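You operate a simulated robot arm through the tools that you are given. There is no shell and no other tool. Be economical: measure what you need, move in short steps, check, and stop when the job is done.

Carry out the task below with a simulated robot arm. There is one attempt and no reset: what you move stays moved.

TASK
On the aisle edge of the workbench, set the white small bowl inside the green one.

It is judged by the outcome, as a careful person would: the job done as asked, and still so three seconds after it is handed in. It fails if anything else is knocked over, pushed out of place, dropped, spilled or broken.

THE ROBOT
A 6-joint arm with a two-finger parallel gripper, fixed in place. Base frame: the origin is at the foot of the arm, x ahead of it, y to its left, z up; the work surface is at about z = 0.8. Lengths are in m, angles in degrees, forces in N, time in s.
With the tool pointing down near the work surface it reaches from about 0.24 to 0.64 m from the base axis. Its first joint turns from -66.0 to 66.0 degrees. Payload 2.7 kg.
Tool frame: the origin (TCP) lies between the finger pads and is the grasp point; the fingertips stand 0.023 m ahead of it; z points along the fingers, y is the line along which they close. The gripper opens to 0.094 m. The fingers are 0.038 m wide and 0.01 m thick; the gripper's body (0.054 by 0.096 m) begins 0.039 m behind the TCP.
Orientation is told as [roll, pitch, yaw] about the base's x, y, z axes, in that order, counted from this pose: with the fingers straight down and closing along the base's y, the tool's x points along the base's -x, its y along +y and its z along -z.

THE INTERFACE
- The arm moves only by the tool nudge_tool. Its argument "plan" is a list of rows, each a list of 7 numbers: the turn, a rotation vector about the tool's x, y, z in degrees, then the shift along the tool's x, y, z in m, then the opening, from 0 (shut) to 1 (fully open). In form: [[wx, wy, wz, tx, ty, tz, claw], ...]. A call has 1 to 8 rows; each row is the pose to reach, as a shift and turn from the pose commanded when the call began, along the tool's axes at that moment. A row lasts 0.2 s, in which the tool goes at most 0.05 m and 8.6 degrees; a call with a longer step from one row to the next is refused whole, and so is a gripper value outside its range. A pose out of reach is approached as far as the arm can. The call stops where the force on the tool passes 40 N (or 10 N more than at its start, if that is more) or the arm is blocked; 0.2 s more then pass. The fingers move at their own pace (about 0.045 m/s each) and stop on an object; they squeeze with about 44 N. The grip force told is the motor's: it shows also when the fingers shut on nothing. Time passes only in rows, and 0.2 s behind the last, so rows that repeat a pose let the fingers close. It gives the time, the measured TCP pose, the force on the tool (base axes), the opening and the grip force at its end, in the units of the frame above (readings bear some noise), and new pictures: "views" is both (left out), scene, wrist or none.
- Cameras (640 x 400 px; columns grow to the right, rows downward): "scene" is fixed at [0.0732, -0.4676, 1.3945]; the picture's right is [0.50, -0.87, 0.00], its down [-0.61, -0.35, -0.71] and it looks along [0.62, 0.36, -0.70] (base axes); focal length 313 px, centre (320, 200). "wrist" rides on the gripper at [-0.039, 0, -0.044] in the tool frame; the picture's right is [0.00, -1.00, 0.00], its down [0.97, 0.00, -0.24] and it looks along [0.24, 0.00, 0.97] (tool axes); focal length 218 px, centre (320, 200).
- locate(camera, pixels): for up to 12 pixels [column, row] of the newest picture of that camera ("zoom" is the newest enlarged one), the place [x, y, z] in the base frame of the surface seen there, good to about 0.003 m, but the place of the scene camera against the robot may be out by one fixed shift of up to 0.025 m in any direction. No time passes.
- enlarge(camera, box): a new picture of the part [left, top, right, bottom] of that camera's present view, enlarged. No time passes.
- job_done(): hands the job in; it is judged then, once.

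Work in short steps. Measure before you move; look again where a grasp or a placing could have gone wrong, and mend it. You have 60 turns and 120 pictures in all, the two below and enlarged ones among them. Open the gripper and draw the arm clear of the work before you hand the job in, unless the task says otherwise; then end with one line.

The tools are called as a command line: name --pt "numbers of a row" for each row, then --argument value for the rest, lists and objects as JSON in quotes. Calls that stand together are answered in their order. nudge_tool: Moves the arm, as the interface text tells. Its arguments: {"type":"object","properties":{"plan":{"type":"array"},"views":{"type":"string","enum":["both","scene","wrist","none"]}},"required":["plan"]} The other tools are called the same way: locate (camera, pixels) gives the place of the surface under pixels of a picture; enlarge (camera, box) takes an enlarged picture of a part of a camera's view; job_done () hands the job in.

At the start:

```text
time_s: 0.0
tool_pos: [0.3398, -0.2226, 1.1446]
ee_rot: [0.0, -0.1, 0.0]
contact_force: [-0.7, 0.3, -0.4]
gripper_width: 0.0942
grasp_force: 0.1
```

scene: 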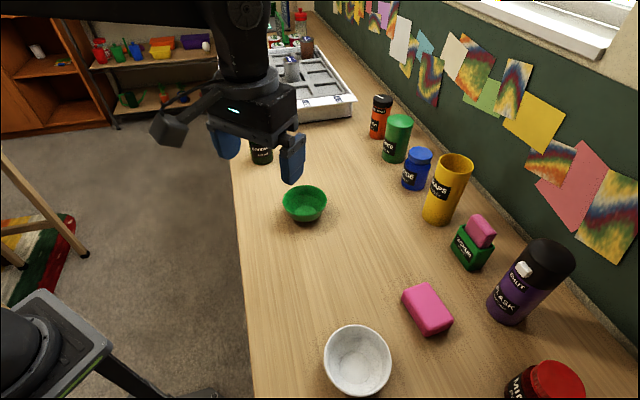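
wrist: 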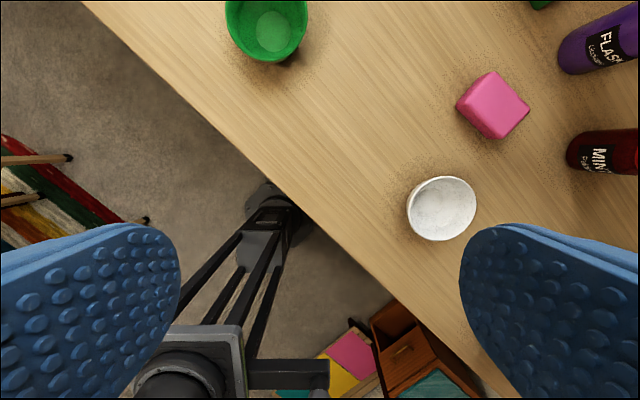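

The white bowl is at scene (357,360) and wrist (441,208), and the green bowl at scene (305,203) and wrist (267,28). I'll measure the rims and bottoms of both.

locate --camera "wrist" --pixels '[[441, 208], [408, 205], [475, 202], [440, 178], [440, 239], [272, 32], [227, 18], [306, 18], [268, 60], [350, 150], [420, 260], [495, 105]]'

locate --camera "scene" --pixels '[[357, 365], [325, 358], [390, 358], [357, 327], [357, 394], [305, 205], [284, 202], [326, 202], [305, 187], [305, 221], [280, 300], [428, 310]]'

enlarge --camera "scene" --box '[240, 160, 480, 400]'

```text
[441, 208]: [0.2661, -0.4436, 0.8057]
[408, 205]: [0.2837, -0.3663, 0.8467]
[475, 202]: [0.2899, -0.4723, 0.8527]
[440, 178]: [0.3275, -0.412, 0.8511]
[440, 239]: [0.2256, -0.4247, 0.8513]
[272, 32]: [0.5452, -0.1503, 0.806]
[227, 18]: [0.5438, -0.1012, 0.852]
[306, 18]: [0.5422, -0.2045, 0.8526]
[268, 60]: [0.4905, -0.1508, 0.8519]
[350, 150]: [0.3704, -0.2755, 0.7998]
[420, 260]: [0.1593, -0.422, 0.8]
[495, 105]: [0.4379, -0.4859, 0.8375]
```

```text
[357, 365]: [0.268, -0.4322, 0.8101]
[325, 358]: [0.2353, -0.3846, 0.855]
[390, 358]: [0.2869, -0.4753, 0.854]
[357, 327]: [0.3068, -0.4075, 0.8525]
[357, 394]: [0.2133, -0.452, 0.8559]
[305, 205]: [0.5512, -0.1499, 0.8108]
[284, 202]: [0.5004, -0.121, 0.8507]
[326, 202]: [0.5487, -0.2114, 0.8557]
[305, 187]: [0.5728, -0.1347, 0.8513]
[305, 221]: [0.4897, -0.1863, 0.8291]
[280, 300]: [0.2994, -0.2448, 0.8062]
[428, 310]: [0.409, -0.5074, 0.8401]
```

```text
1.67 times, centred on (360, 280) of scene
```

zoom: 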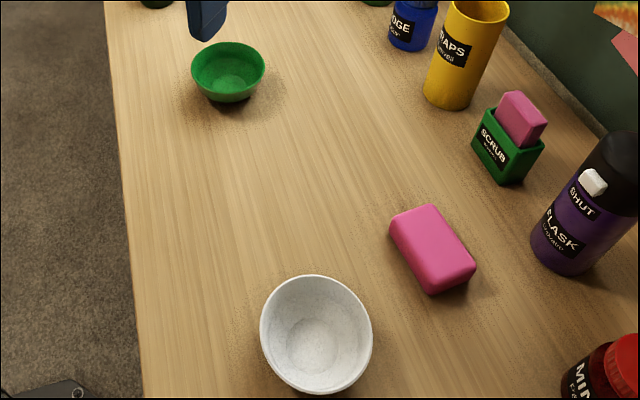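

The two bowls are about equal, roughly 0.105 across and wider than the gripper, so the grip has to be a rim pinch on the white bowl's +y side. I'll measure the wall slope from points across the inside.

enlarge --camera "wrist" --box '[376, 158, 504, 258]'

locate --camera "wrist" --pixels '[[409, 208], [411, 208], [415, 208], [420, 208], [425, 208], [430, 208], [455, 208], [460, 208], [465, 208], [470, 208], [474, 208], [476, 208]]'

locate --camera "scene" --pixels '[[262, 150], [262, 162], [252, 155], [290, 65], [300, 120], [397, 150], [305, 219], [305, 222], [305, 195], [305, 199], [305, 212], [305, 216]]'

```text
4.00 times, centred on (440, 208) of wrist
```

zoom: 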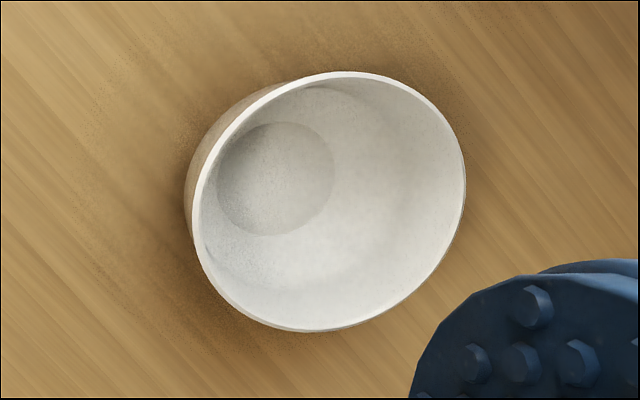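

```text
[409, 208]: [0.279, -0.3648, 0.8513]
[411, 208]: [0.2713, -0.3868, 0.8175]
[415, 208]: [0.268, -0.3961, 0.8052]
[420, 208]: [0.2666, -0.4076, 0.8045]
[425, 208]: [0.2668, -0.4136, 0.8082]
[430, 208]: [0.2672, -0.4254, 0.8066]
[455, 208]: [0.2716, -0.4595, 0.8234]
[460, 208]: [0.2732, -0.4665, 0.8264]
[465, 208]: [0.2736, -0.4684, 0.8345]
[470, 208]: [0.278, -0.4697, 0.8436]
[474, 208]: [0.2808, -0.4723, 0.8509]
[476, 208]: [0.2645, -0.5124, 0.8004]
```

```text
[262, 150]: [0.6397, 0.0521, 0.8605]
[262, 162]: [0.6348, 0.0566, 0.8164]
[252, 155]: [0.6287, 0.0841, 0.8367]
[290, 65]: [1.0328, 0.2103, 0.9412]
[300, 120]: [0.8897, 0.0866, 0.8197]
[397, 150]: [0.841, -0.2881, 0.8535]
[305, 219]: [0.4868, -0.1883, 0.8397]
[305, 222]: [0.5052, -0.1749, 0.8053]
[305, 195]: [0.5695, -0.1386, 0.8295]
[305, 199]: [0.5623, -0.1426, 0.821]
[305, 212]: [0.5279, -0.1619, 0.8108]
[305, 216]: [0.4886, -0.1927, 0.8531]
```

The wall near the rim leans about 15°. I'll move above the +y rim point (0.2765, -0.3665), tilt 12° to follow the wall, and half-close the fingers.

nudge_tool --pt "2 0 0 0.0106 -0.0237 0.032 0.8" --pt "4 0 0 0.0211 -0.0475 0.063 0.6" --pt "6 0 0 0.0317 -0.0712 0.095 0.5" --pt "8 0 0 0.0422 -0.0949 0.127 0.5" --pt "10 0 0 0.0528 -0.1187 0.158 0.5" --pt "12 0 0 0.0633 -0.1424 0.19 0.5" --pt "12 0 0 0.0633 -0.1424 0.19 0.5"

```text
time_s: 1.6
tool_pos: [0.2799, -0.3651, 0.9557]
ee_rot: [-12.1, 0.0, 0.0]
contact_force: [0.5, -1.1, -0.5]
gripper_width: 0.0468
grasp_force: 0.0
```

scene: 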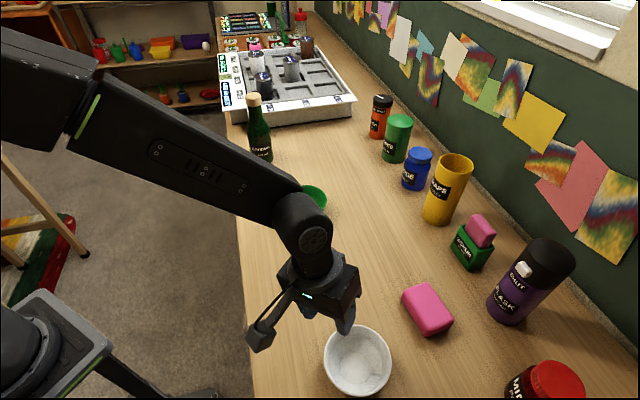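
wrist: 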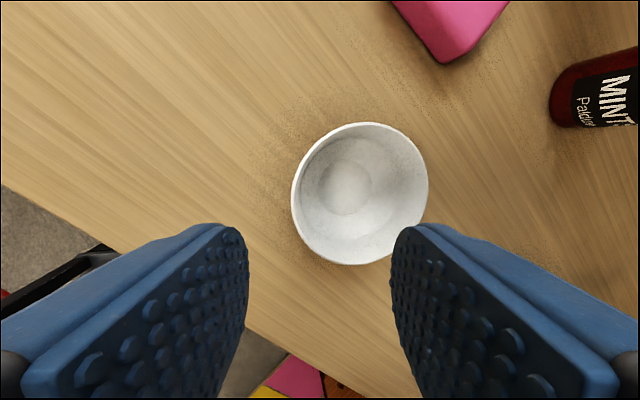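

I'm above the rim now. I'll re-measure the white bowl's rim from the closer wrist view.

locate --camera "wrist" --pixels '[[293, 195], [426, 195], [360, 124], [360, 263], [293, 190], [427, 185], [345, 187]]'

```text
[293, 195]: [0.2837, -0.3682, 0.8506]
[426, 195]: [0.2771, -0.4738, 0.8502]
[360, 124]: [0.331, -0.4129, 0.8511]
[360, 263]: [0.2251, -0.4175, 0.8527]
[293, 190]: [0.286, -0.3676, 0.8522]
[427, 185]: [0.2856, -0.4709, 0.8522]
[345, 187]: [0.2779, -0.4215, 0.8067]
```

The rim centre is about (0.278, -0.4195), with the +y wall at y ≈ -0.368. I'll go straight down so the fingers straddle it.

nudge_tool --pt "0 0 0 0 0.0061 0.0313 0.5" --pt "0 0 0 0 0.0123 0.0626 0.5" --pt "0 0 0 0 0.0155 0.079 0.5" --pt "0 0 0 0 0.0184 0.0939 0.5" --pt "0 0 0 0 0.0184 0.0939 0.5"

enlarge --camera "scene" --box '[260, 260, 440, 400]'

```text
time_s: 2.8
tool_pos: [0.2788, -0.3682, 0.8598]
ee_rot: [-12.0, 0.0, 0.1]
contact_force: [-0.8, -0.3, 1.0]
gripper_width: 0.0472
grasp_force: 0.0
```

scene: 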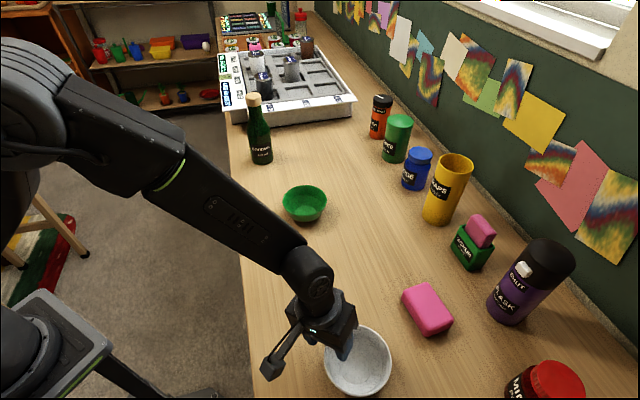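
wrist: 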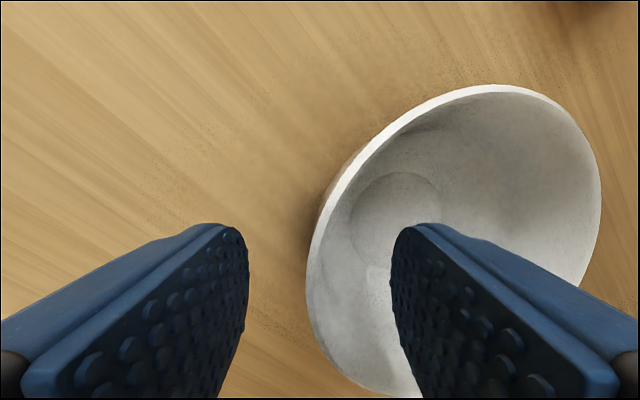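

```text
2.86 times, centred on (350, 330) of scene
```

zoom: 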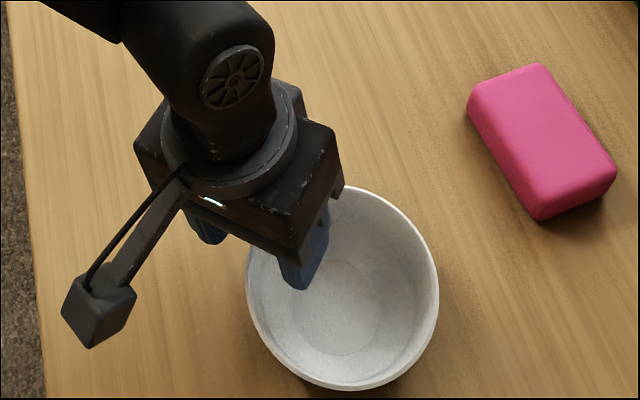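

The rim runs midway between the pads in the wrist view (about column 312). I'll close the fingers.

nudge_tool --pt "0 0 0 0 0 0 0.25" --pt "0 0 0 0 0 0 0" --pt "0 0 0 0 0 0 0" --pt "0 0 0 0 0 0 0" --pt "0 0 0 0 0 0 0" --pt "0 0 0 0 0 0 0"

```text
time_s: 4.2
tool_pos: [0.28, -0.3682, 0.8606]
ee_rot: [-12.1, 0.0, 0.1]
contact_force: [0.3, -1.9, 7.1]
gripper_width: 0.0099
grasp_force: 43.8
```

scene: 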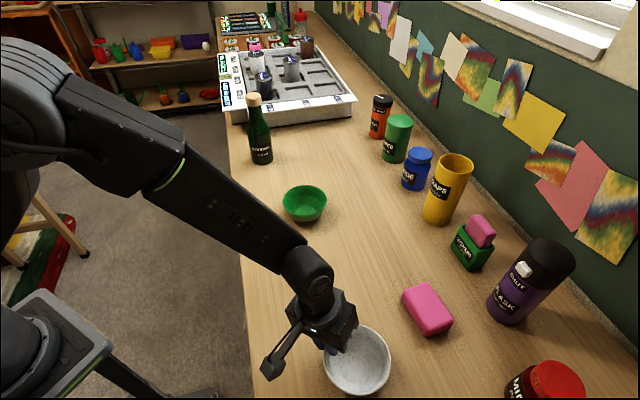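
wrist: 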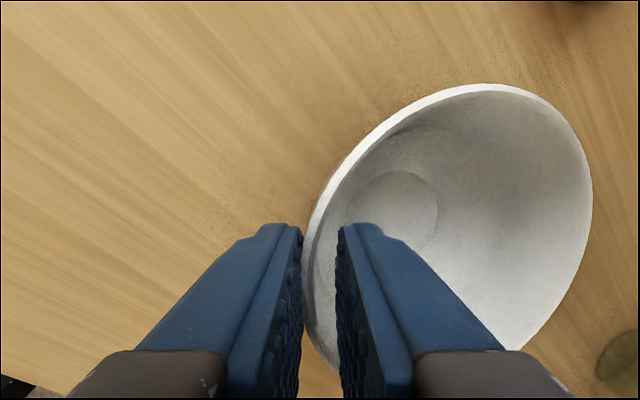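

It is gripped at width 0.010 with 44 N. I'll lift it 0.12 m straight up and check.

nudge_tool --pt "0 0 0 0 -0.0021 -0.0098 0" --pt "0 0 0 0 -0.0042 -0.0196 0" --pt "0 0 0 0 -0.0083 -0.0391 0" --pt "0 0 0 0 -0.0146 -0.0685 0" --pt "0 0 0 0 -0.0208 -0.0978 0" --pt "0 0 0 0 -0.025 -0.1174 0" --pt "0 0 0 0 -0.025 -0.1174 0"

enlarge --camera "scene" --box '[260, 220, 460, 400]'

```text
time_s: 5.8
tool_pos: [0.2768, -0.3666, 0.9781]
ee_rot: [-12.0, 0.0, 0.0]
contact_force: [-0.7, 0.4, -0.8]
gripper_width: 0.0097
grasp_force: 44.0
```

scene: 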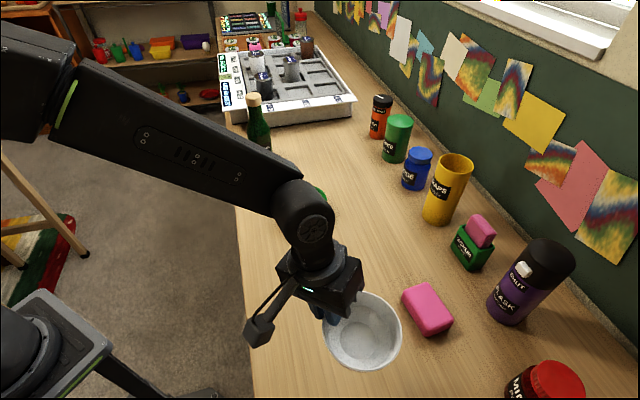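
wrist: 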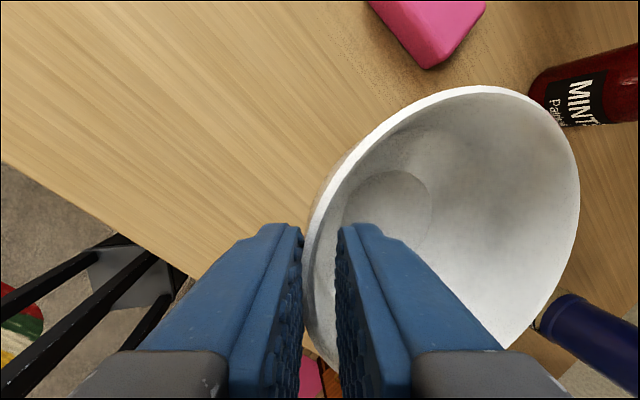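

```text
2.22 times, centred on (360, 310) of scene
```

zoom: 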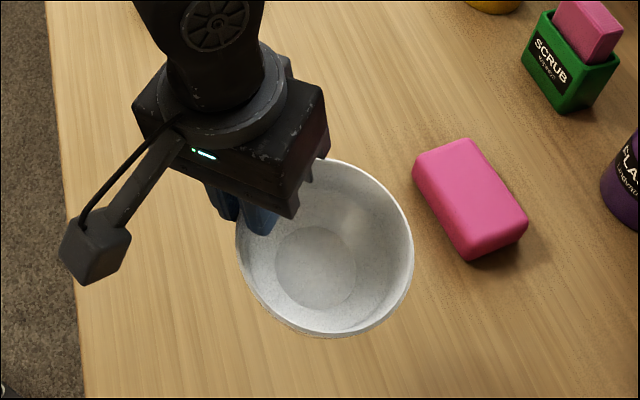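

The bowl is lifted and held. I'll measure its rim in the hand to get tilt and offset.

locate --camera "wrist" --pixels '[[312, 215], [330, 180], [400, 114], [480, 88], [540, 104], [578, 180], [570, 240], [545, 290], [390, 200]]'

```text
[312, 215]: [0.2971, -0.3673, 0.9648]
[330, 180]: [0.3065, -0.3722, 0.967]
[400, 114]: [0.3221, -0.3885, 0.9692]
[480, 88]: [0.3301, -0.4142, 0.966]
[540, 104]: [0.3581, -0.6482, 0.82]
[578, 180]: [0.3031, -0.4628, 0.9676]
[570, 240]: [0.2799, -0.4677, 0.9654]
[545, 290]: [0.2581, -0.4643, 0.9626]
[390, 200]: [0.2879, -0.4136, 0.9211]
```

The bowl hangs level: rim z is about 0.966, and its centre is about (0.278, -0.417), which is 0.050 in -y from the TCP. I'll carry it toward the green bowl at (0.543, -0.153), first half now.

nudge_tool --pt "0 0 0 -0.0133 0.0129 -0.0027 0" --pt "0 0 0 -0.0354 0.0343 -0.0073 0" --pt "0 0 0 -0.0575 0.0558 -0.0119 0" --pt "0 0 0 -0.0797 0.0773 -0.0164 0" --pt "0 0 0 -0.1018 0.0987 -0.021 0" --pt "0 0 0 -0.1195 0.1159 -0.0247 0" --pt "0 0 0 -0.1328 0.1288 -0.0274 0" --views "scene"

```text
time_s: 7.4
tool_pos: [0.411, -0.236, 0.979]
ee_rot: [-12.0, 0.0, -0.1]
contact_force: [0.4, 0.9, -2.5]
gripper_width: 0.0098
grasp_force: 44.0
```

scene: 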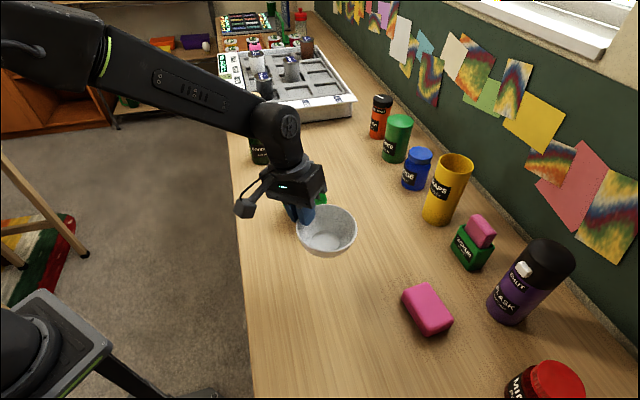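

The carry is fine so far. Now the second half.

nudge_tool --pt "0 0 0 -0.0133 0.0129 -0.0027 0" --pt "0 0 0 -0.0354 0.0343 -0.0073 0" --pt "0 0 0 -0.0575 0.0558 -0.0119 0" --pt "0 0 0 -0.0797 0.0773 -0.0164 0" --pt "0 0 0 -0.1018 0.0987 -0.021 0" --pt "0 0 0 -0.1195 0.1159 -0.0247 0" --pt "0 0 0 -0.1328 0.1288 -0.0274 0" --pt "0 0 0 -0.1328 0.1288 -0.0274 0"

enlarge --camera "scene" --box '[220, 100, 400, 240]'

```text
time_s: 9.2
tool_pos: [0.5429, -0.1037, 0.9799]
ee_rot: [-12.0, 0.1, -0.1]
contact_force: [0.3, 1.0, -0.9]
gripper_width: 0.0095
grasp_force: 43.7
```

scene: 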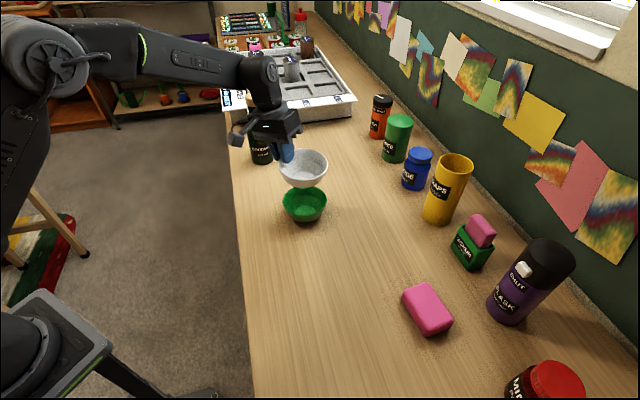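
wrist: 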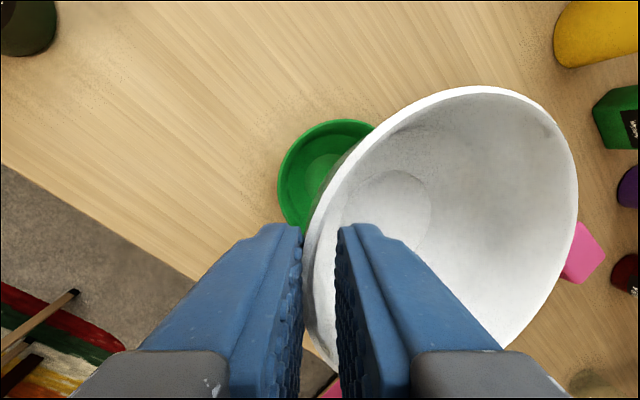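

```text
2.86 times, centred on (310, 170) of scene
```

zoom: 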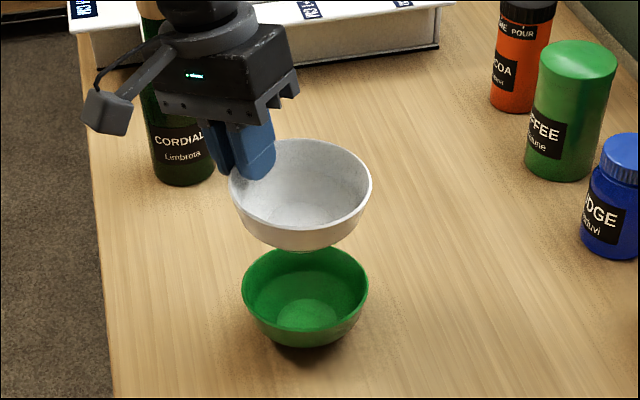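

I'll compare the centres of both bowls in the same views.

locate --camera "zoom" --pixels '[[244, 290], [367, 292], [306, 340], [305, 248], [232, 190], [370, 186], [318, 140], [302, 230], [305, 226]]'

locate --camera "wrist" --pixels '[[279, 180], [282, 170], [300, 138], [330, 122], [345, 120], [365, 124], [282, 205], [312, 215], [400, 114], [480, 88], [577, 180], [569, 240]]'

```text
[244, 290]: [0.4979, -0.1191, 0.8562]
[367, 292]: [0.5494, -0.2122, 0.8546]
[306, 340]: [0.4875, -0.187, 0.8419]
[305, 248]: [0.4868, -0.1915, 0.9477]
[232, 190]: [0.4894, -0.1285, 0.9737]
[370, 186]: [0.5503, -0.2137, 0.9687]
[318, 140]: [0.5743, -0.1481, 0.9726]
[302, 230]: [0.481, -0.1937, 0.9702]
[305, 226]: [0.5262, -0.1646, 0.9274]
```

```text
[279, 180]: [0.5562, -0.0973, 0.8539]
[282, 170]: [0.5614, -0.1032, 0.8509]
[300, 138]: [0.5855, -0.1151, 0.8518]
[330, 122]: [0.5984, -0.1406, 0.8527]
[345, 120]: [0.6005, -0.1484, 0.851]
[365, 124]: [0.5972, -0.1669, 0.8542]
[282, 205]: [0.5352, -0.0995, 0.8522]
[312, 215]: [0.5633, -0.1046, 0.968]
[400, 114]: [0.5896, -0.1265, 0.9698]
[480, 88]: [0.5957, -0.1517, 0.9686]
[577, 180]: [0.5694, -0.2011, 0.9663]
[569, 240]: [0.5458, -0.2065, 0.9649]
```

The green centre is about (0.546, -0.152) and the white about (0.543, -0.154). I'll correct by 3 mm and 2 mm and lower 0.085 m first.

nudge_tool --pt "0 0 0 -0.003 0.0052 0.0153 0" --pt "0 0 0 -0.003 0.0092 0.0342 0" --pt "0 0 0 -0.003 0.0134 0.0538 0" --pt "0 0 0 -0.003 0.0165 0.0685 0" --pt "0 0 0 -0.003 0.0186 0.0778 0" --pt "0 0 0 -0.003 0.0196 0.0827 0" --pt "0 0 0 -0.003 0.0196 0.0827 0"

enlarge --camera "scene" --box '[250, 140, 360, 240]'

```text
time_s: 10.8
tool_pos: [0.5463, -0.1005, 0.8948]
ee_rot: [-12.0, 0.0, 0.1]
contact_force: [-0.6, -0.8, -1.2]
gripper_width: 0.0093
grasp_force: 44.0
```

scene: 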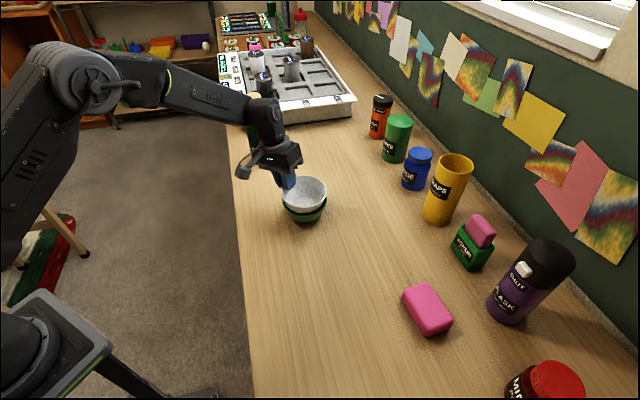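
wrist: 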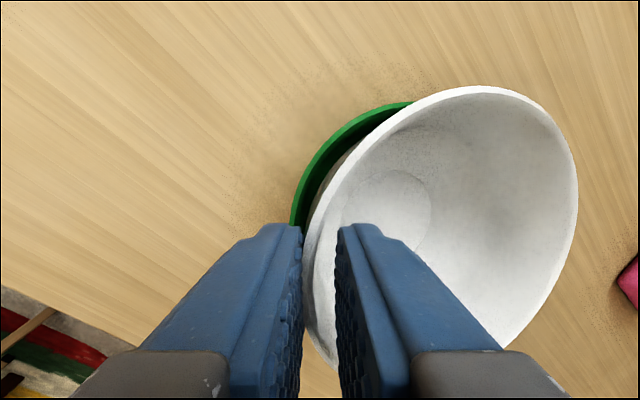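

```text
4.00 times, centred on (305, 190) of scene
```

zoom: 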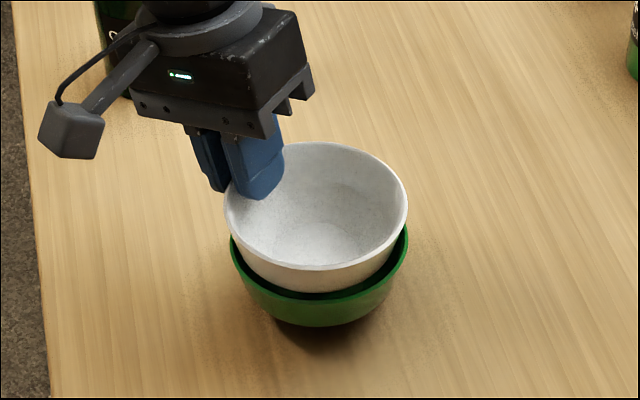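

The white bowl is centred in the green with its rim about 0.03 higher, and there is no contact. I'll lower another 0.010 in small steps.

nudge_tool --pt "0 0 0 0 0.0007 0.0033 0" --pt "0 0 0 0 0.0014 0.0065 0" --pt "0 0 0 0 0.0021 0.0098 0" --pt "0 0 0 0 0.0021 0.0098 0"

enlarge --camera "scene" --box '[250, 140, 360, 240]'

```text
time_s: 11.8
tool_pos: [0.5488, -0.101, 0.8899]
ee_rot: [-12.1, -0.6, 0.1]
contact_force: [-8.0, 7.2, 35.5]
gripper_width: 0.0093
grasp_force: 44.3
```

scene: 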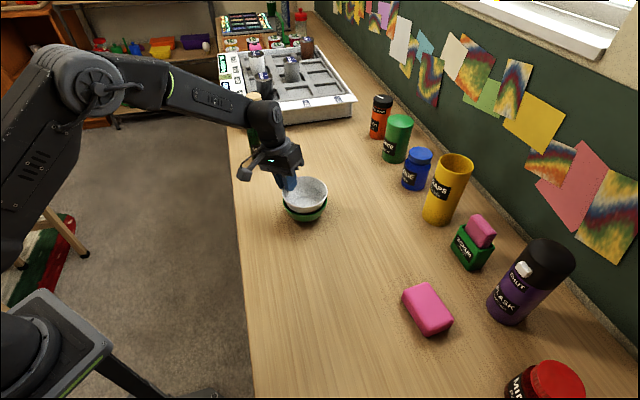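
wrist: 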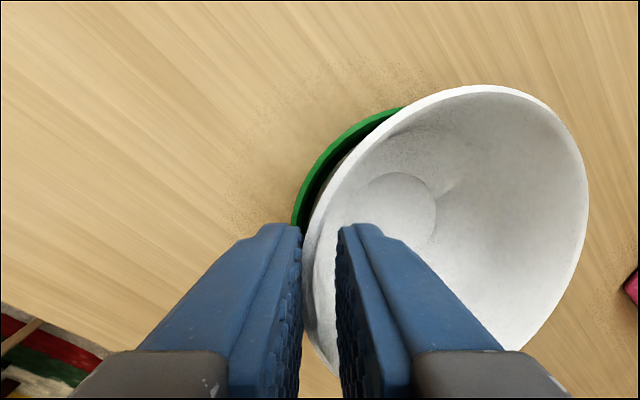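

```text
4.00 times, centred on (305, 190) of scene
```

zoom: 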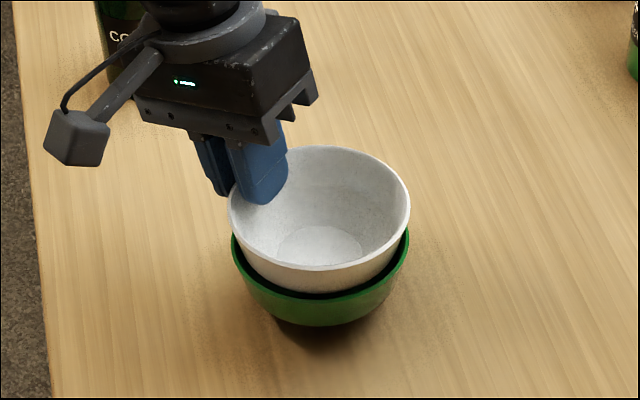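

Contact came at 35 N, with the push on the tool toward -x and +y, so the white bowl is touching the green one's far-right wall. I'll back off 4 mm and measure the centres again.

nudge_tool --pt "0 0 0 0 -0.0007 -0.005 0" --pt "0 0 0 0 -0.0007 -0.005 0"

enlarge --camera "scene" --box '[270, 160, 340, 230]'

enlarge --camera "wrist" --box '[270, 70, 450, 250]'

```text
time_s: 12.4
tool_pos: [0.547, -0.1026, 0.8904]
ee_rot: [-11.9, 0.1, -0.1]
contact_force: [4.9, -1.8, 5.4]
gripper_width: 0.0096
grasp_force: 43.7
```

scene: 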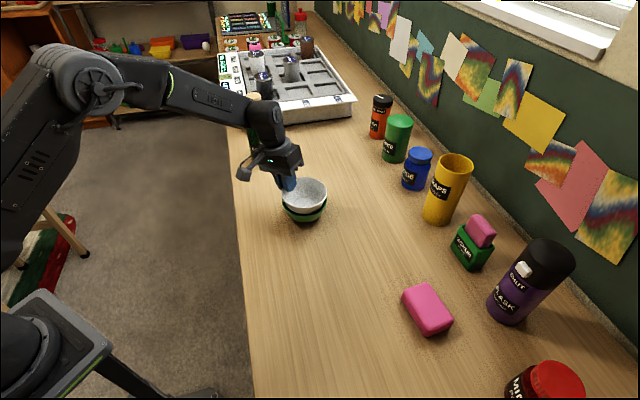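
wrist: 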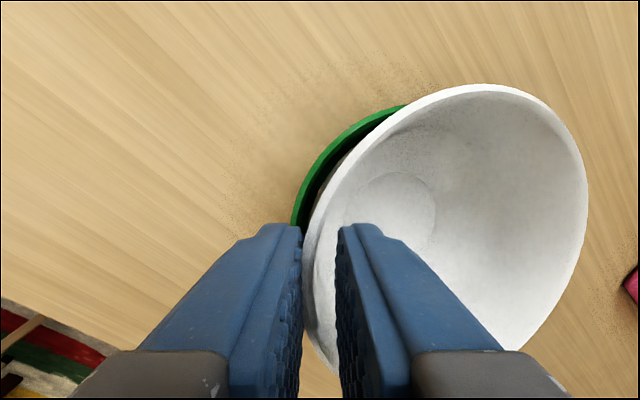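

```text
5.71 times, centred on (305, 195) of scene
```

zoom: 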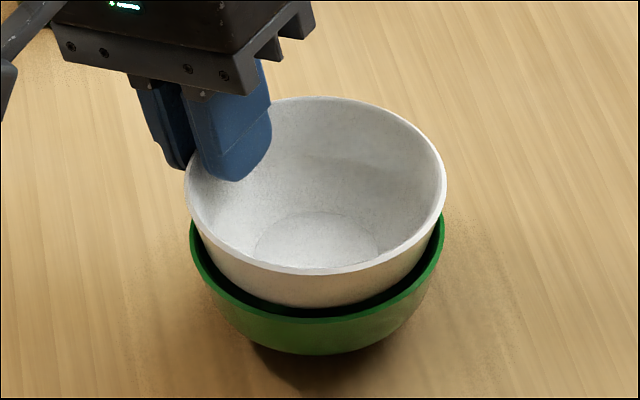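

```text
2.22 times, centred on (360, 160) of wrist
```

zoom: 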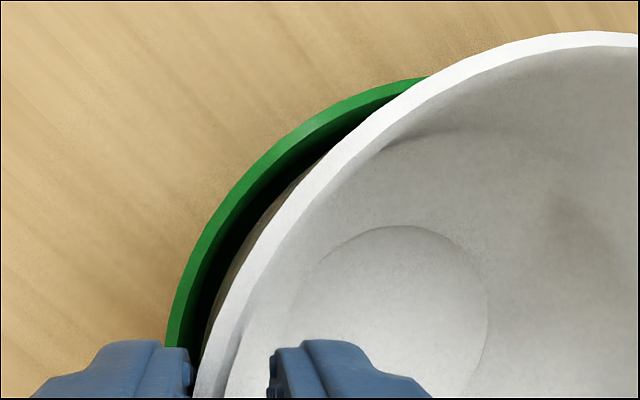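

I'll measure both rims.

locate --camera "wrist" --pixels '[[293, 215], [305, 182], [330, 148], [360, 121], [385, 109], [316, 200], [345, 155], [400, 108], [480, 86], [540, 102], [586, 180], [560, 290]]'

locate --camera "scene" --pixels '[[304, 188], [291.5, 202], [292, 206.5], [305, 208], [308, 215], [337, 191], [346, 198], [315, 207], [340, 213]]'

```text
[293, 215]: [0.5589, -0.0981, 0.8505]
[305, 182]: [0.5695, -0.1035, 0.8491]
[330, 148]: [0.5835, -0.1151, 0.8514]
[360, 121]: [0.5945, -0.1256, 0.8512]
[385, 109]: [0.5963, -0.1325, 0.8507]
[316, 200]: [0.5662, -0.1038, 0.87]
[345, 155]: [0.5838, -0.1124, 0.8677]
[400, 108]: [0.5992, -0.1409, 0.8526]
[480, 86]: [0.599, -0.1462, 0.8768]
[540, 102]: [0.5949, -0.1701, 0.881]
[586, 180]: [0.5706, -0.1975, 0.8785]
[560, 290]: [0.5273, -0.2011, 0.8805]
```

```text
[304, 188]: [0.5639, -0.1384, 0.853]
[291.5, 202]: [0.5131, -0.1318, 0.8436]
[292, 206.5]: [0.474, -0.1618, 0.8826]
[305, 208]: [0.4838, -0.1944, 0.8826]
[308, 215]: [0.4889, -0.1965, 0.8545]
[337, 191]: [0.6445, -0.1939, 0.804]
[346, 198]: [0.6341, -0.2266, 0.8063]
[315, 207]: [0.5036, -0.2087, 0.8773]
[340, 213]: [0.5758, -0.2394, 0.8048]
```

The white bowl sits level and about centred, with rim z about 0.879 against 0.851 for the green, and the +y side gap looks wider. I'll shift 3 mm to +y and feel downward again.

nudge_tool --pt "0 0 0 0 0.0029 -0.0006 0" --pt "0 0 0 0 0.0033 0.0014 0" --pt "0 0 0 0 0.0038 0.0033 0" --pt "0 0 0 0 0.0042 0.0053 0" --pt "0 0 0 0 0.0046 0.0072 0"

enlarge --camera "scene" --box '[270, 160, 340, 230]'

```text
time_s: 13.6
tool_pos: [0.5472, -0.0987, 0.8875]
ee_rot: [-12.0, -0.5, 0.0]
contact_force: [-3.9, -3.0, 8.3]
gripper_width: 0.0098
grasp_force: 43.7
stopped in row 5: the force on the tool passed its limit (the readings are from after the stop); the commanded pose is now the measured one
```

scene: 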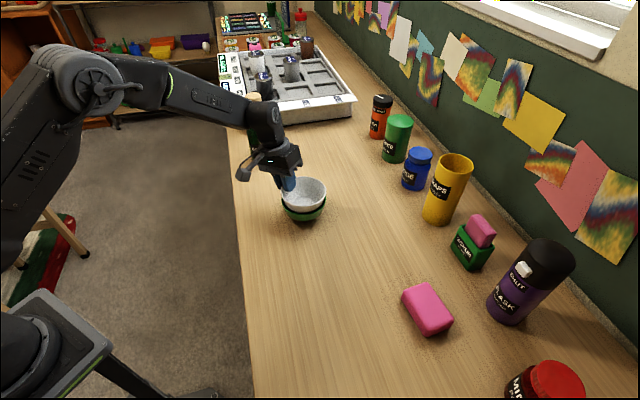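
wrist: 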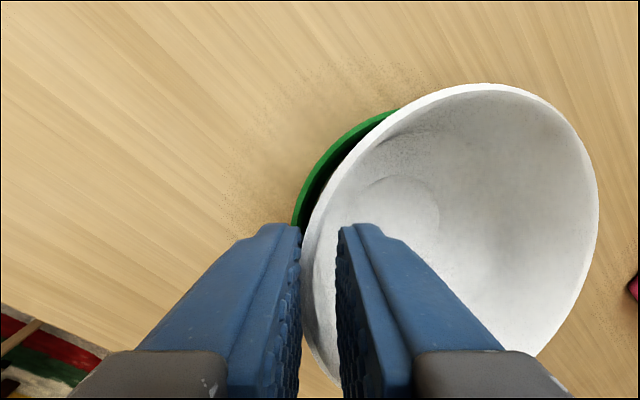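

```text
5.71 times, centred on (305, 195) of scene
```

zoom: 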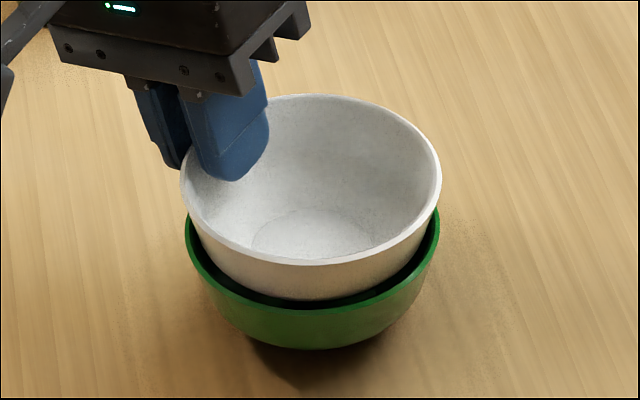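

The green bowl shifted a couple of mm along with it, so the white bowl is bearing on its walls and is effectively nested. I'll open the fingers gently.

nudge_tool --pt "0 0 0 0 0 0 0.15" --pt "0 0 0 0 0 0 0.25" --pt "0 0 0 0 0 0 0.35" --pt "0 0 0 0 0 0 0.35"

enlarge --camera "scene" --box '[270, 160, 340, 230]'

```text
time_s: 14.6
tool_pos: [0.5465, -0.0976, 0.8862]
ee_rot: [-12.1, -0.5, 0.1]
contact_force: [0.3, -0.7, -0.2]
gripper_width: 0.0331
grasp_force: 0.1
```

scene: 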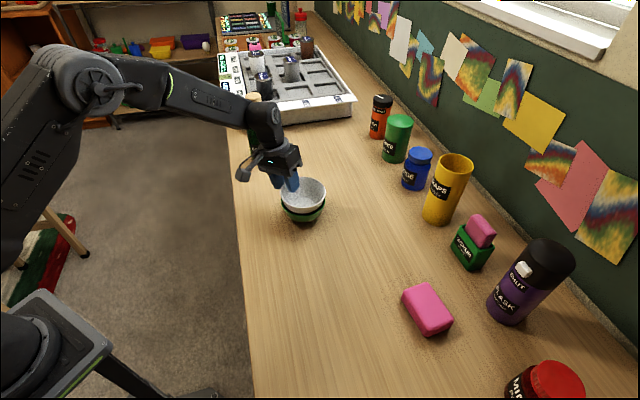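
wrist: 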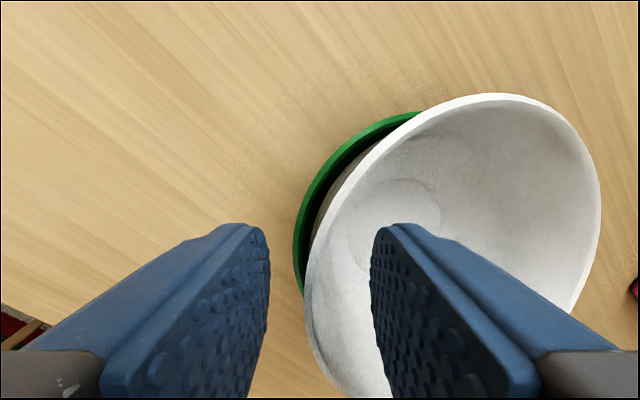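

```text
5.71 times, centred on (305, 195) of scene
```

zoom: 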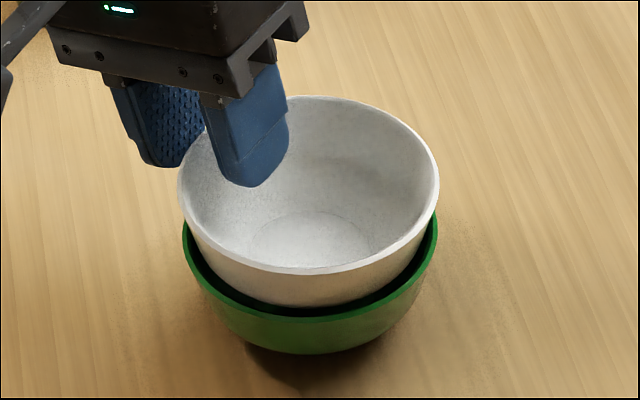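

It is released and stable. I'll withdraw along the finger direction.

nudge_tool --pt "0 0 0 0 0 -0.01 0.35" --pt "0 0 0 0 0 -0.03 0.35" --pt "0 0 0 0 0 -0.06 0.35" --pt "0 0 0 0 0 -0.1 0.4" --pt "0 0 0 0.03 0 -0.13 0.5" --pt "0 0 0 0.06 0 -0.16 0.5" --pt "0 0 0 0.1 0 -0.18 0.5" --pt "0 0 0 0.1 0 -0.18 0.5"

enlarge --camera "scene" --box '[270, 160, 340, 230]'

```text
time_s: 16.4
tool_pos: [0.4477, -0.0622, 1.0608]
ee_rot: [-11.9, -0.5, 0.1]
contact_force: [-1.2, 0.2, 0.4]
gripper_width: 0.047
grasp_force: 0.0
```

scene: 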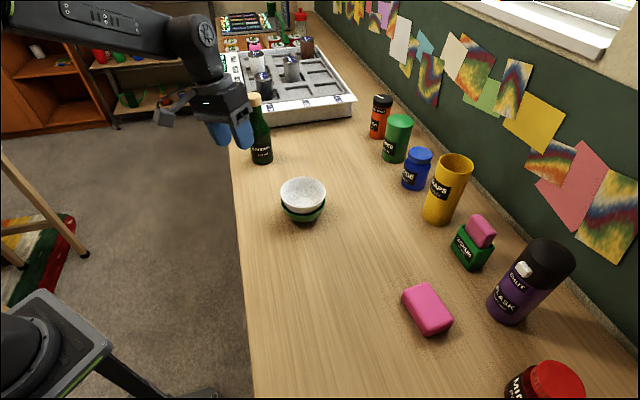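
wrist: 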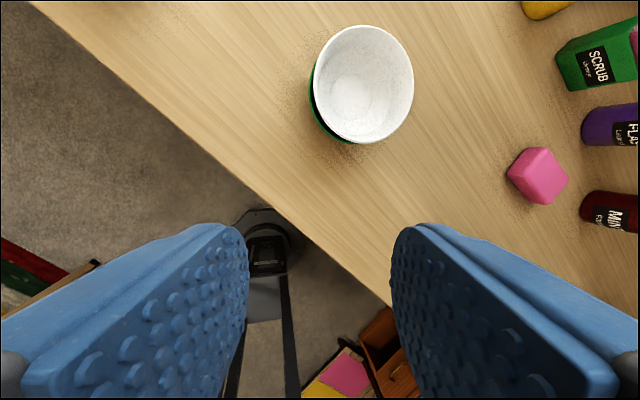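

```text
5.71 times, centred on (305, 195) of scene
```

zoom: 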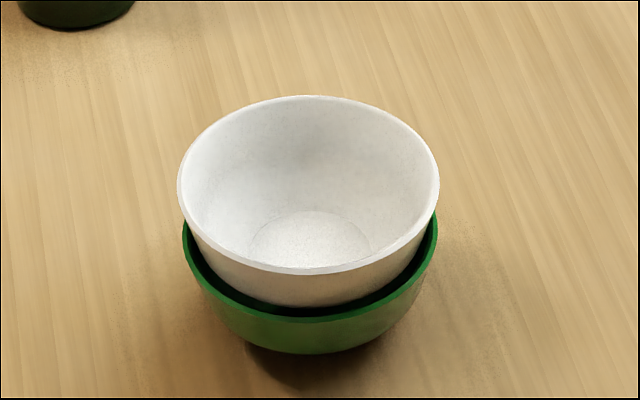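

The nest stands free. I'll check that the white rim is level and centred.

locate --camera "wrist" --pixels '[[314, 85], [412, 85], [362, 27], [362, 141], [330, 42], [398, 40], [328, 128], [398, 128], [350, 95], [340, 140]]'

locate --camera "zoom" --pixels '[[180, 190], [436, 190], [310, 98], [310, 269], [310, 240], [186, 240], [436, 235], [312, 322]]'

```text
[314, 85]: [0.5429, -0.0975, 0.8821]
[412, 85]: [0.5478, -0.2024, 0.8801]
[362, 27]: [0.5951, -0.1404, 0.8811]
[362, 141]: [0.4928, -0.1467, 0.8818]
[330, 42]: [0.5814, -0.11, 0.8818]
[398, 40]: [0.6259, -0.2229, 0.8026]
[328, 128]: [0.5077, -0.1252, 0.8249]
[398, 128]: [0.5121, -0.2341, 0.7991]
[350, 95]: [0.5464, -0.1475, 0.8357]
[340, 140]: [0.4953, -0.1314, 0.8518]
```

```text
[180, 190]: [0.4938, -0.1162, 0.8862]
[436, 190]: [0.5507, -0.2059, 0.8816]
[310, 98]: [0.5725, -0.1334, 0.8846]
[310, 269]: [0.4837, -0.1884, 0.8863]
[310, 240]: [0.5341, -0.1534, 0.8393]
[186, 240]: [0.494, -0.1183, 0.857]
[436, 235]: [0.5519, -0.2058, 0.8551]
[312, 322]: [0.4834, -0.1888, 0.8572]
```

The white rim is level (z 0.880–0.882) and concentric with the green one (z 0.852). The arm is clear and nothing else moved.

job_done

```text
The job is handed in.
```

The white bowl is sitting level and centred inside the green one, with its rim about 3 cm above the green rim. The green bowl slid a few millimetres during placing. The gripper is open, the arm is clear, and nothing else was disturbed.
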